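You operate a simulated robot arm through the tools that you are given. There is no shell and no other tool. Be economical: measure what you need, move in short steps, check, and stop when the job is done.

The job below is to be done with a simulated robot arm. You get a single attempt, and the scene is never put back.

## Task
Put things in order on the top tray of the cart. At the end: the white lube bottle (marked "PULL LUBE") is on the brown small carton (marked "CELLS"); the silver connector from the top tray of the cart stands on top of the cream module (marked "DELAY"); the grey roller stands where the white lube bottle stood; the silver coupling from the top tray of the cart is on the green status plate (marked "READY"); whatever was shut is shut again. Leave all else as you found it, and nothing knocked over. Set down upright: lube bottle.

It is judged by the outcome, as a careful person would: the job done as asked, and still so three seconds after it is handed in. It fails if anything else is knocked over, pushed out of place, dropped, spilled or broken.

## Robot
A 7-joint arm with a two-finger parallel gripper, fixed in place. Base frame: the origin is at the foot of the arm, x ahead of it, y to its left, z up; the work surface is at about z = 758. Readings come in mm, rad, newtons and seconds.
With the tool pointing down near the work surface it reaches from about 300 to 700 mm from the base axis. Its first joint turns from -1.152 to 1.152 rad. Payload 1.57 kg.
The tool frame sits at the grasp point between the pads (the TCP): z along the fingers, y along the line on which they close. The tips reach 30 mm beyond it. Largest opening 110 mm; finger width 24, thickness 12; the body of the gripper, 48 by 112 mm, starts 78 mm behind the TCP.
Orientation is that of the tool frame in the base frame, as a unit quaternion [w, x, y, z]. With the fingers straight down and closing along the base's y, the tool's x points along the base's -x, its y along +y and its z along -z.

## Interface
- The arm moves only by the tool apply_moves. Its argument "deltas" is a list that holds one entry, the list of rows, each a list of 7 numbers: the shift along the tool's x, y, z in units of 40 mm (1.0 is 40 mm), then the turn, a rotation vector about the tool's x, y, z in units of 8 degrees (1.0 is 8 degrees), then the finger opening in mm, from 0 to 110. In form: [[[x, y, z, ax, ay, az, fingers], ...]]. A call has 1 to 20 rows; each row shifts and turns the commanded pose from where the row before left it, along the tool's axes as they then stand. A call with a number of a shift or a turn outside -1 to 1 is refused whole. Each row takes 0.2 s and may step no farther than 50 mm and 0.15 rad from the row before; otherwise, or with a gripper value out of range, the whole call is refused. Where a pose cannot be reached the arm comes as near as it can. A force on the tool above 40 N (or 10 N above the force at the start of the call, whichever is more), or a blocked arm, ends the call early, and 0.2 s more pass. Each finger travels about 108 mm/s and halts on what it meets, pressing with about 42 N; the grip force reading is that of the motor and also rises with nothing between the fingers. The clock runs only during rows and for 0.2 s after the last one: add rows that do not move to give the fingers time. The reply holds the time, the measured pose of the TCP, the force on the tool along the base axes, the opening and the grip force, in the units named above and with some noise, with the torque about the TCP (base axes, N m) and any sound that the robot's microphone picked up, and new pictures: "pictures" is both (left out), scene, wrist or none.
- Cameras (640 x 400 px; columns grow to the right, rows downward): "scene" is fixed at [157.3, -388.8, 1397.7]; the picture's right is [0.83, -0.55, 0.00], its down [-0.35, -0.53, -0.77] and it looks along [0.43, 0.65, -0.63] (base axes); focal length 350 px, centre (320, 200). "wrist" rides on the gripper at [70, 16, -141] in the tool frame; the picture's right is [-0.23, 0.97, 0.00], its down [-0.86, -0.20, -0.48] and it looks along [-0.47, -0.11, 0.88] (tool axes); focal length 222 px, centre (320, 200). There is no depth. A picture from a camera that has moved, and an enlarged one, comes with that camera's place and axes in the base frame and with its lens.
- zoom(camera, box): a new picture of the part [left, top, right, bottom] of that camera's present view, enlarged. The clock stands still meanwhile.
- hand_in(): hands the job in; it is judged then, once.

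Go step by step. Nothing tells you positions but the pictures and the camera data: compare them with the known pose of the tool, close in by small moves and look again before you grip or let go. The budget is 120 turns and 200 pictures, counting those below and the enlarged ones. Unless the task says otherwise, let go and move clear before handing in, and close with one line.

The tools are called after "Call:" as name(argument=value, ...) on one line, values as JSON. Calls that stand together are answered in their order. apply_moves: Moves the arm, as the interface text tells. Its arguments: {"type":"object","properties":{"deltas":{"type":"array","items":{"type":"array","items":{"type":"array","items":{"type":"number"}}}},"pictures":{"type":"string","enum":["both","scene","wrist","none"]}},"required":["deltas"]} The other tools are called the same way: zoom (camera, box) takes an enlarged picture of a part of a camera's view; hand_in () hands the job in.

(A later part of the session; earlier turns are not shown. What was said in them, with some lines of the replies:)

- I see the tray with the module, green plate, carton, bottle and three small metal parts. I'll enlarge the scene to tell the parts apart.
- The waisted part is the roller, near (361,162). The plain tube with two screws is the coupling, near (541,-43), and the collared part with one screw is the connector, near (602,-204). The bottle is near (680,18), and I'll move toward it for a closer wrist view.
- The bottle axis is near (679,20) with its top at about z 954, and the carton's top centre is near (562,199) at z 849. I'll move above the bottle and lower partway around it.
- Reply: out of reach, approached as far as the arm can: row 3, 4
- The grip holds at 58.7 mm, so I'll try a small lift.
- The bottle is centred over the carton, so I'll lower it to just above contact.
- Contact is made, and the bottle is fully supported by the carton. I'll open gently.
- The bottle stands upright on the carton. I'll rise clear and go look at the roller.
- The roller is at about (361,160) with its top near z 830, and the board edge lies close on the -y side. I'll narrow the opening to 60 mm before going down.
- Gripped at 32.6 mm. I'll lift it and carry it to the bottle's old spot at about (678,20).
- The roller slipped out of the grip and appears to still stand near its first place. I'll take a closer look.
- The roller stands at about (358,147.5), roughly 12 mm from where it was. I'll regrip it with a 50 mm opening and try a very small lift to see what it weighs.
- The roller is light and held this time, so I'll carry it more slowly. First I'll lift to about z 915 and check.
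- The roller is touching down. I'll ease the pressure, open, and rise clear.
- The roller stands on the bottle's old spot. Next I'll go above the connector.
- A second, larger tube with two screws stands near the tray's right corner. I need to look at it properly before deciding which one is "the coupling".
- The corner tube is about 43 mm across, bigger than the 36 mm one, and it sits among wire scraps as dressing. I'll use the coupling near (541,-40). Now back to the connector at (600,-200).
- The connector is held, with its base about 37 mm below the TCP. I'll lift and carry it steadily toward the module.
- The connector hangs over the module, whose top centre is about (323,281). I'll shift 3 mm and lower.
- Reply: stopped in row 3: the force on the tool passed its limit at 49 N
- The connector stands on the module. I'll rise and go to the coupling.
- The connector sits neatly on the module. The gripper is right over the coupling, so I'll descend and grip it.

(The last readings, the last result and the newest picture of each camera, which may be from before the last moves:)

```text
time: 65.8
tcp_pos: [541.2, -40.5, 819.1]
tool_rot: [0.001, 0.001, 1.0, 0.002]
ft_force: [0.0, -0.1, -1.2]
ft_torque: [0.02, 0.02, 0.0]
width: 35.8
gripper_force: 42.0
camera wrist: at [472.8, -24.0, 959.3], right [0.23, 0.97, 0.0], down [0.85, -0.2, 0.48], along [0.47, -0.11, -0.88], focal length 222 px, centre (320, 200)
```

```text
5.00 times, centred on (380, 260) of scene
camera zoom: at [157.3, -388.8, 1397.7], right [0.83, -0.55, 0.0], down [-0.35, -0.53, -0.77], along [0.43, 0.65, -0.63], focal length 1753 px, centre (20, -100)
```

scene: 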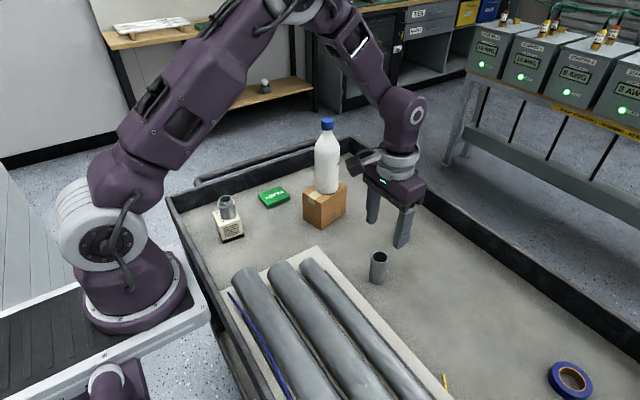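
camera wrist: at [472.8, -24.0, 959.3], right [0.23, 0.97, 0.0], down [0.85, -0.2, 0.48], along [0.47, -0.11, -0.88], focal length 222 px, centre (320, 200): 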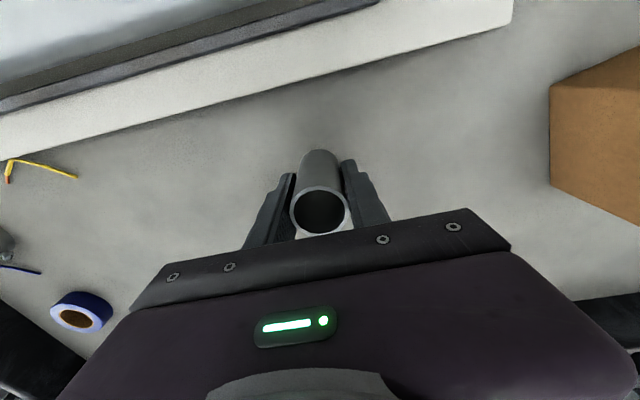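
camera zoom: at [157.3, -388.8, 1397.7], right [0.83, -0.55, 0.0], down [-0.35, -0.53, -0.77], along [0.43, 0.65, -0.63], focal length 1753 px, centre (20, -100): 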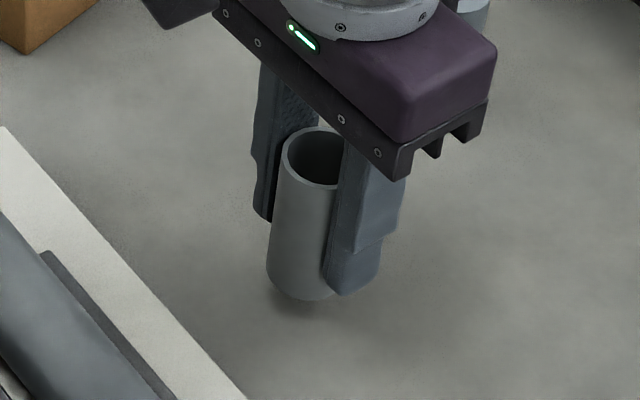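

Held. I'll lift it and take it around the arm side of the bottle toward the plate.

Call:
apply_moves(deltas=[[[0, 0, -0.3, 0, 0, 0, 20], [0, 0, -0.55, 0, 0, 0, 20], [0, 0, -0.55, 0, 0, 0, 20], [0, 0, -0.55, 0, 0, 0, 20], [0, 0, -0.55, 0, 0, 0, 20], [0, 0, -0.3, 0, 0, 0, 20], [0.2, 0.16, 0, 0, 0, 0, 20], [0.41, 0.313, 0, 0, 0, 0, 20], [0.41, 0.313, 0, 0, 0, 0, 20], [0.41, 0.313, 0, 0, 0, 0, 20], [0.41, 0.313, 0, 0, 0, 0, 20], [0.41, 0.313, 0, 0, 0, 0, 20], [0.41, 0.313, 0, 0, 0, 0, 20], [0.41, 0.313, 0, 0, 0, 0, 20], [0.2, 0.16, 0, 0, 0, 0, 20], [0, 0.3, 0, 0, 0, 0, 20]]], pictures="none")

Call:
apply_moves(deltas=[[[0, 0.3, 0, 0, 0, 0, 20], [0, 0.545, 0, 0, 0, 0, 20], [0, 0.545, 0, 0, 0, 0, 20], [0, 0.545, 0, 0, 0, 0, 20], [0, 0.545, 0, 0, 0, 0, 20], [0, 0.545, 0, 0, 0, 0, 20], [0, 0.545, 0, 0, 0, 0, 20], [0, 0.545, 0, 0, 0, 0, 20], [0, 0.545, 0, 0, 0, 0, 20], [0, 0.545, 0, 0, 0, 0, 20], [0, 0.3, 0, 0, 0, 0, 20], [0, 0, 0, 0, 0, 0, 20]]])

Call:
zoom(camera="wrist", box=[240, 80, 440, 240])

```text
time: 69.2
tcp_pos: [411.0, 71.9, 930.2]
tool_rot: [0.001, 0.002, 1.0, 0.001]
ft_force: [0.3, 0.0, -1.2]
ft_torque: [-0.01, 0.01, 0.01]
width: 35.6
gripper_force: 41.7
```

```text
time: 71.8
tcp_pos: [411.5, 292.4, 929.5]
tool_rot: [0.001, 0.001, 1.0, 0.002]
ft_force: [-0.1, 0.2, -0.8]
ft_torque: [-0.01, 0.01, -0.01]
width: 35.4
gripper_force: 42.5
camera wrist: at [341.8, 308.9, 1071.2], right [0.23, 0.97, 0.0], down [0.85, -0.2, 0.48], along [0.47, -0.11, -0.88], focal length 222 px, centre (320, 200)
```

scene: 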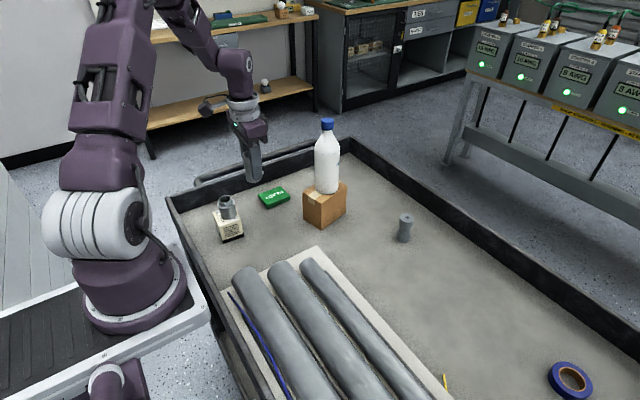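
wrist: 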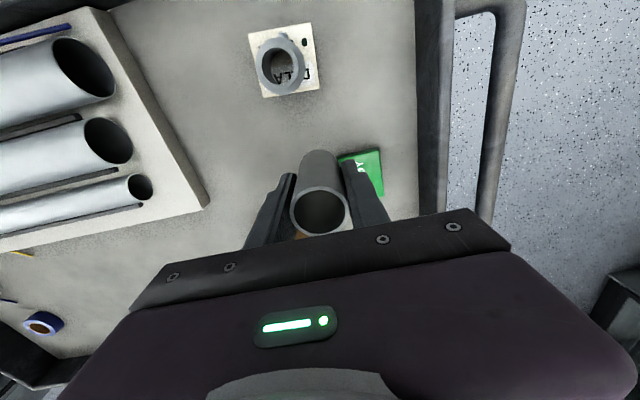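

```text
2.50 times, centred on (340, 160) of wrist
camera zoom: at [341.8, 308.9, 1071.2], right [0.23, 0.97, 0.0], down [0.85, -0.2, 0.48], along [0.47, -0.11, -0.88], focal length 555 px, centre (270, 300)
```

zoom: 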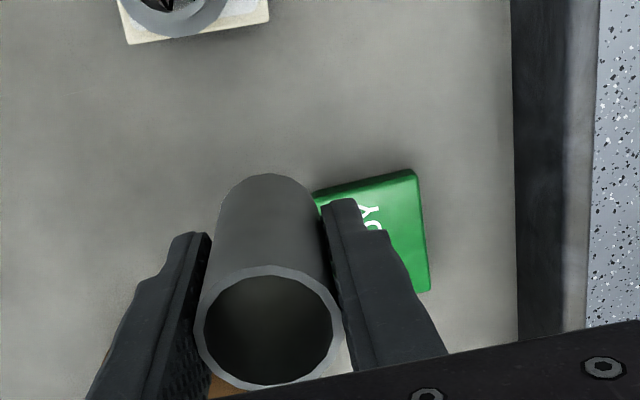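

The plate's top centre is about (478,338). I'll move over it and begin lowering.

Call:
apply_moves(deltas=[[[-0.165, 0.115, 0, 0, 0, 0, 20], [-0.34, 0.235, 0, 0, 0, 0, 20], [-0.34, 0.235, 0, 0, 0, 0, 20], [-0.34, 0.235, 0, 0, 0, 0, 20], [-0.34, 0.235, 0, 0, 0, 0, 20], [-0.14, 0.095, 0.2, 0, 0, 0, 20], [0, 0, 0.5, 0, 0, 0, 20], [0, 0, 0.5, 0, 0, 0, 20], [0, 0, 0.5, 0, 0, 0, 20], [0, 0, 0.4, 0, 0, 0, 20], [0, 0, 0, 0, 0, 0, 20]]])

Call:
zoom(camera="scene", box=[220, 140, 320, 220])

Call:
zoom(camera="wrist", box=[240, 80, 400, 240])

```text
time: 74.2
tcp_pos: [477.2, 338.1, 845.5]
tool_rot: [0.001, 0.001, 1.0, 0.003]
ft_force: [0.1, -0.2, -0.4]
ft_torque: [0.01, 0.02, 0.02]
width: 35.8
gripper_force: 41.6
camera wrist: at [407.7, 353.7, 986.9], right [0.23, 0.97, 0.0], down [0.85, -0.2, 0.48], along [0.47, -0.11, -0.88], focal length 222 px, centre (320, 200)
```

scene: 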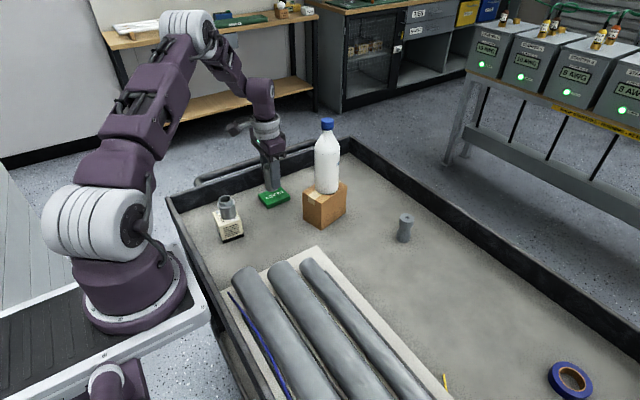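
wrist: 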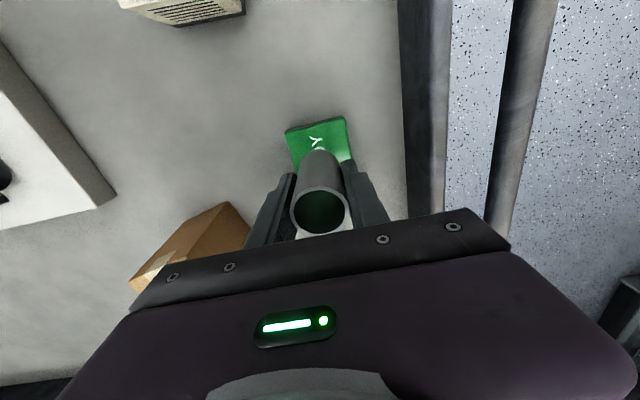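

```text
5.00 times, centred on (270, 180) of scene
camera zoom: at [157.3, -388.8, 1397.7], right [0.83, -0.55, 0.0], down [-0.35, -0.53, -0.77], along [0.43, 0.65, -0.63], focal length 1753 px, centre (570, 300)
```

zoom: 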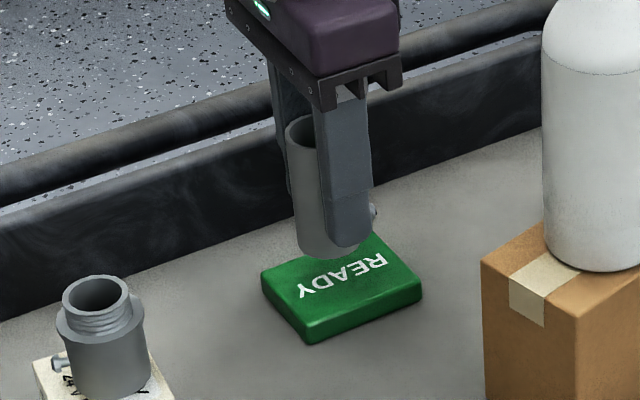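

```text
2.50 times, centred on (320, 160) of wrist
camera zoom: at [407.7, 353.7, 986.9], right [0.23, 0.97, 0.0], down [0.85, -0.2, 0.48], along [0.47, -0.11, -0.88], focal length 555 px, centre (320, 300)
```

zoom: 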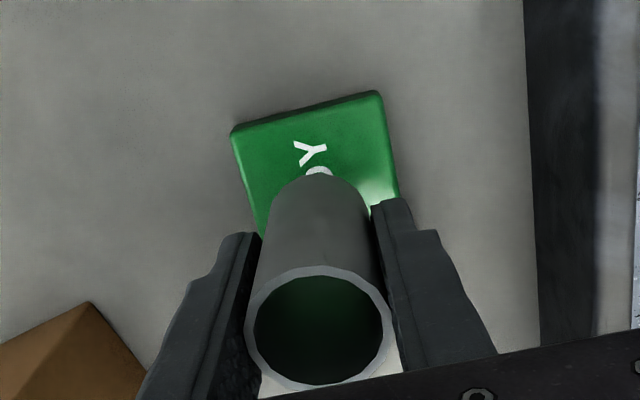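

Call:
apply_moves(deltas=[[[-0.02, 0.02, 0.3, 0, 0, 0, 20], [0, 0, 0.15, 0, 0, 0, 20], [0, 0, 0.05, 0, 0, 0, 20], [0, 0, 0, 0, 0, 0, 20]]], pictures="none")

Call:
zoom(camera="scene", box=[220, 140, 320, 220])

```text
time: 75.2
tcp_pos: [478.5, 340.2, 826.2]
tool_rot: [0.001, 0.001, 1.0, 0.002]
ft_force: [0.1, 0.4, -0.7]
ft_torque: [0.0, 0.04, 0.01]
width: 35.6
gripper_force: 42.6
```

```text
5.00 times, centred on (270, 180) of scene
camera zoom: at [157.3, -388.8, 1397.7], right [0.83, -0.55, 0.0], down [-0.35, -0.53, -0.77], along [0.43, 0.65, -0.63], focal length 1753 px, centre (570, 300)
```

zoom: 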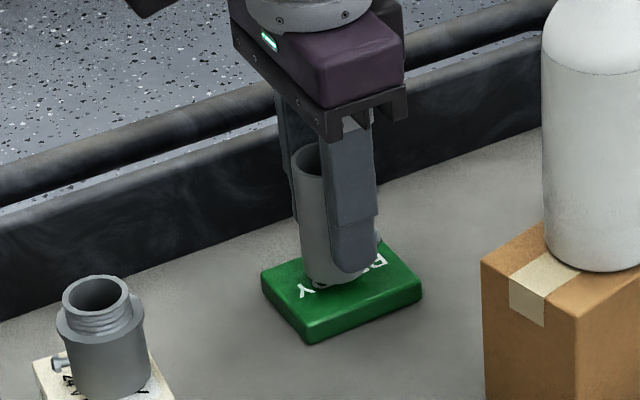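

Call:
apply_moves(deltas=[[[0, 0, 0.05, 0, 0, 0, 20], [0, 0, 0.03, 0, 0, 0, 20], [0, 0, 0, 0, 0, 0, 20]]], pictures="none")

```text
time: 76.0
tcp_pos: [478.5, 339.5, 822.0]
tool_rot: [0.002, 0.0, 1.0, 0.001]
ft_force: [-0.4, 0.1, -1.1]
ft_torque: [-0.03, 0.0, 0.05]
width: 35.3
gripper_force: 42.5
```

Call:
apply_moves(deltas=[[[0, 0, 0.03, 0, 0, 0, 20], [0, 0, 0.02, 0, 0, 0, 20], [0, 0, 0, 0, 0, 0, 20]]], pictures="none")

```text
time: 76.8
tcp_pos: [478.6, 338.8, 821.6]
tool_rot: [0.002, 0.0, 1.0, 0.001]
ft_force: [0.2, -0.2, -0.6]
ft_torque: [-0.03, -0.05, 0.02]
width: 35.5
gripper_force: 42.3
```

Call:
apply_moves(deltas=[[[0, 0, 0.025, 0, 0, 0, 20], [0, 0, 0.02, 0, 0, 0, 20], [0, 0, 0, 0, 0, 0, 20]]], pictures="none")

Call:
zoom(camera="scene", box=[245, 150, 305, 210])

```text
time: 77.6
tcp_pos: [477.5, 337.2, 819.4]
tool_rot: [0.001, 0.001, 1.0, 0.002]
ft_force: [-0.2, 0.2, -1.3]
ft_torque: [0.0, 0.03, 0.0]
width: 35.0
gripper_force: 41.7
```

```text
6.67 times, centred on (275, 180) of scene
camera zoom: at [157.3, -388.8, 1397.7], right [0.83, -0.55, 0.0], down [-0.35, -0.53, -0.77], along [0.43, 0.65, -0.63], focal length 2337 px, centre (620, 333)
```

zoom: 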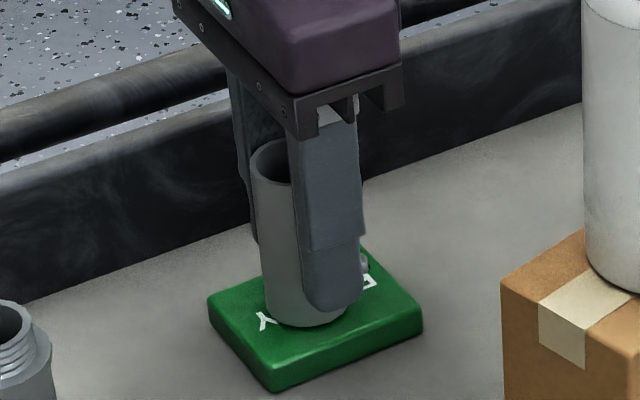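

Call:
apply_moves(deltas=[[[0, 0, 0.02, 0, 0, 0, 20], [0, 0, 0.02, 0, 0, 0, 20], [0, 0, 0, 0, 0, 0, 20]]], pictures="none")

```text
time: 78.4
tcp_pos: [478.0, 339.2, 817.7]
tool_rot: [0.0, 0.0, 1.0, 0.002]
ft_force: [-0.4, 0.0, -0.9]
ft_torque: [0.0, 0.01, 0.0]
width: 35.3
gripper_force: 41.7
```

Call:
apply_moves(deltas=[[[0, 0, 0.02, 0, 0, 0, 20], [0, 0, 0.02, 0, 0, 0, 20], [0, 0, 0, 0, 0, 0, 20]]], pictures="none")

```text
time: 79.2
tcp_pos: [477.8, 338.6, 817.4]
tool_rot: [0.002, 0.001, 1.0, 0.002]
ft_force: [-3.6, -1.3, 18.6]
ft_torque: [-0.11, 0.18, 0.01]
width: 35.4
gripper_force: 42.1
```

The coupling touches the plate. I'll ease off, release gently and check.

Call:
apply_moves(deltas=[[[0, 0, -0.02, 0, 0, 0, 20], [0, 0, 0, 0, 0, 0, 37], [0, 0, 0, 0, 0, 0, 41], [0, 0, 0, 0, 0, 0, 50], [0, 0, 0, 0, 0, 0, 60], [0, 0, -0.3, 0, 0, 0, 60], [0, 0, -0.8, 0, 0, 0, 60], [0, 0, -0.8, 0, 0, 0, 60], [0.5, -0.3, -0.5, 0, 0, 0, 60], [0.9, -0.2, 0, 0, 0, 0, 60], [0.9, -0.2, 0, 0, 0, 0, 60], [0, 0, 0, 0, 0, 0, 60]]])

Call:
zoom(camera="scene", box=[200, 110, 360, 250])

Call:
zoom(camera="scene", box=[340, 180, 480, 280])

```text
time: 81.8
tcp_pos: [385.4, 311.2, 913.7]
tool_rot: [0.001, 0.0, 1.0, 0.002]
ft_force: [-0.7, 0.3, -0.2]
ft_torque: [-0.03, 0.0, -0.04]
width: 60.1
gripper_force: 0.1
camera wrist: at [317.2, 327.6, 1054.1], right [0.23, 0.97, 0.0], down [0.85, -0.2, 0.48], along [0.47, -0.11, -0.88], focal length 222 px, centre (320, 200)
```

scene: 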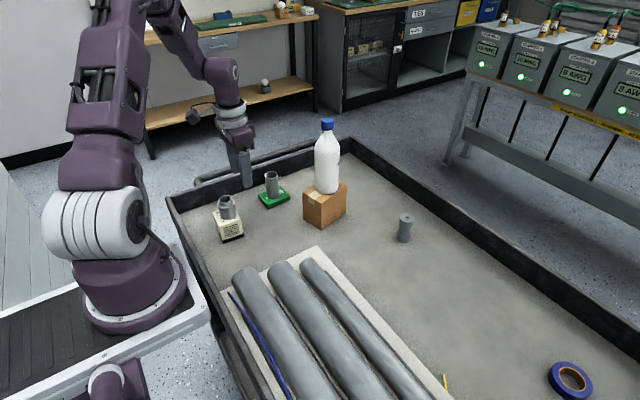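
wrist: 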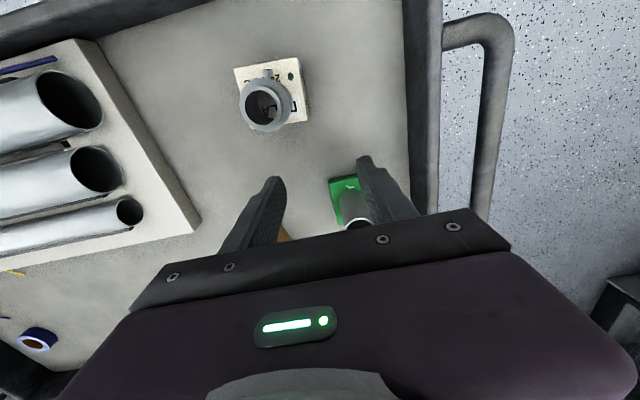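

```text
2.86 times, centred on (280, 180) of scene
camera zoom: at [157.3, -388.8, 1397.7], right [0.83, -0.55, 0.0], down [-0.35, -0.53, -0.77], along [0.43, 0.65, -0.63], focal length 1002 px, centre (434, 257)
```

zoom: 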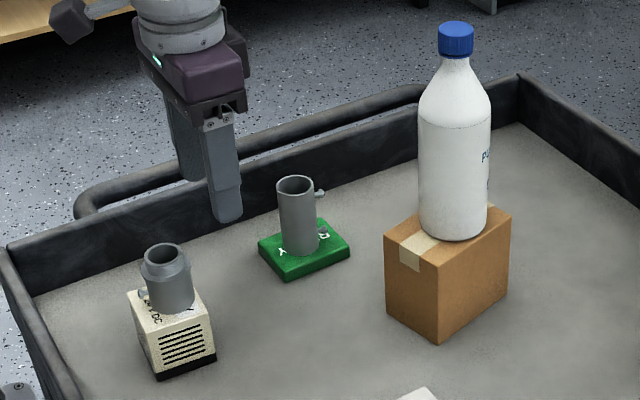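

```text
4.00 times, centred on (410, 230) of scene
camera zoom: at [157.3, -388.8, 1397.7], right [0.83, -0.55, 0.0], down [-0.35, -0.53, -0.77], along [0.43, 0.65, -0.63], focal length 1402 px, centre (-40, 80)
```

zoom: 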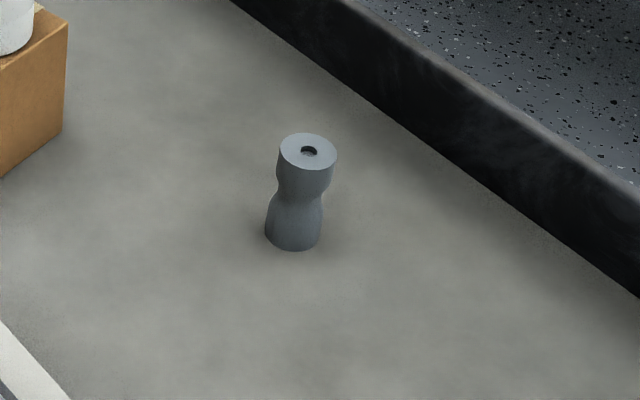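

All four items stand where asked, nothing was opened, and the gripper is clear, so I'm handing in.

Call:
hand_in()

```text
The job is handed in.
```

I handed the job in with everything placed as asked: bottle upright on the carton, connector on the module, roller on the bottle's old spot, coupling on the green plate. The roller slipped from the first grip but stayed standing, and of the two couplings on the tray I moved the smaller one, assuming the larger one in the corner was not meant.
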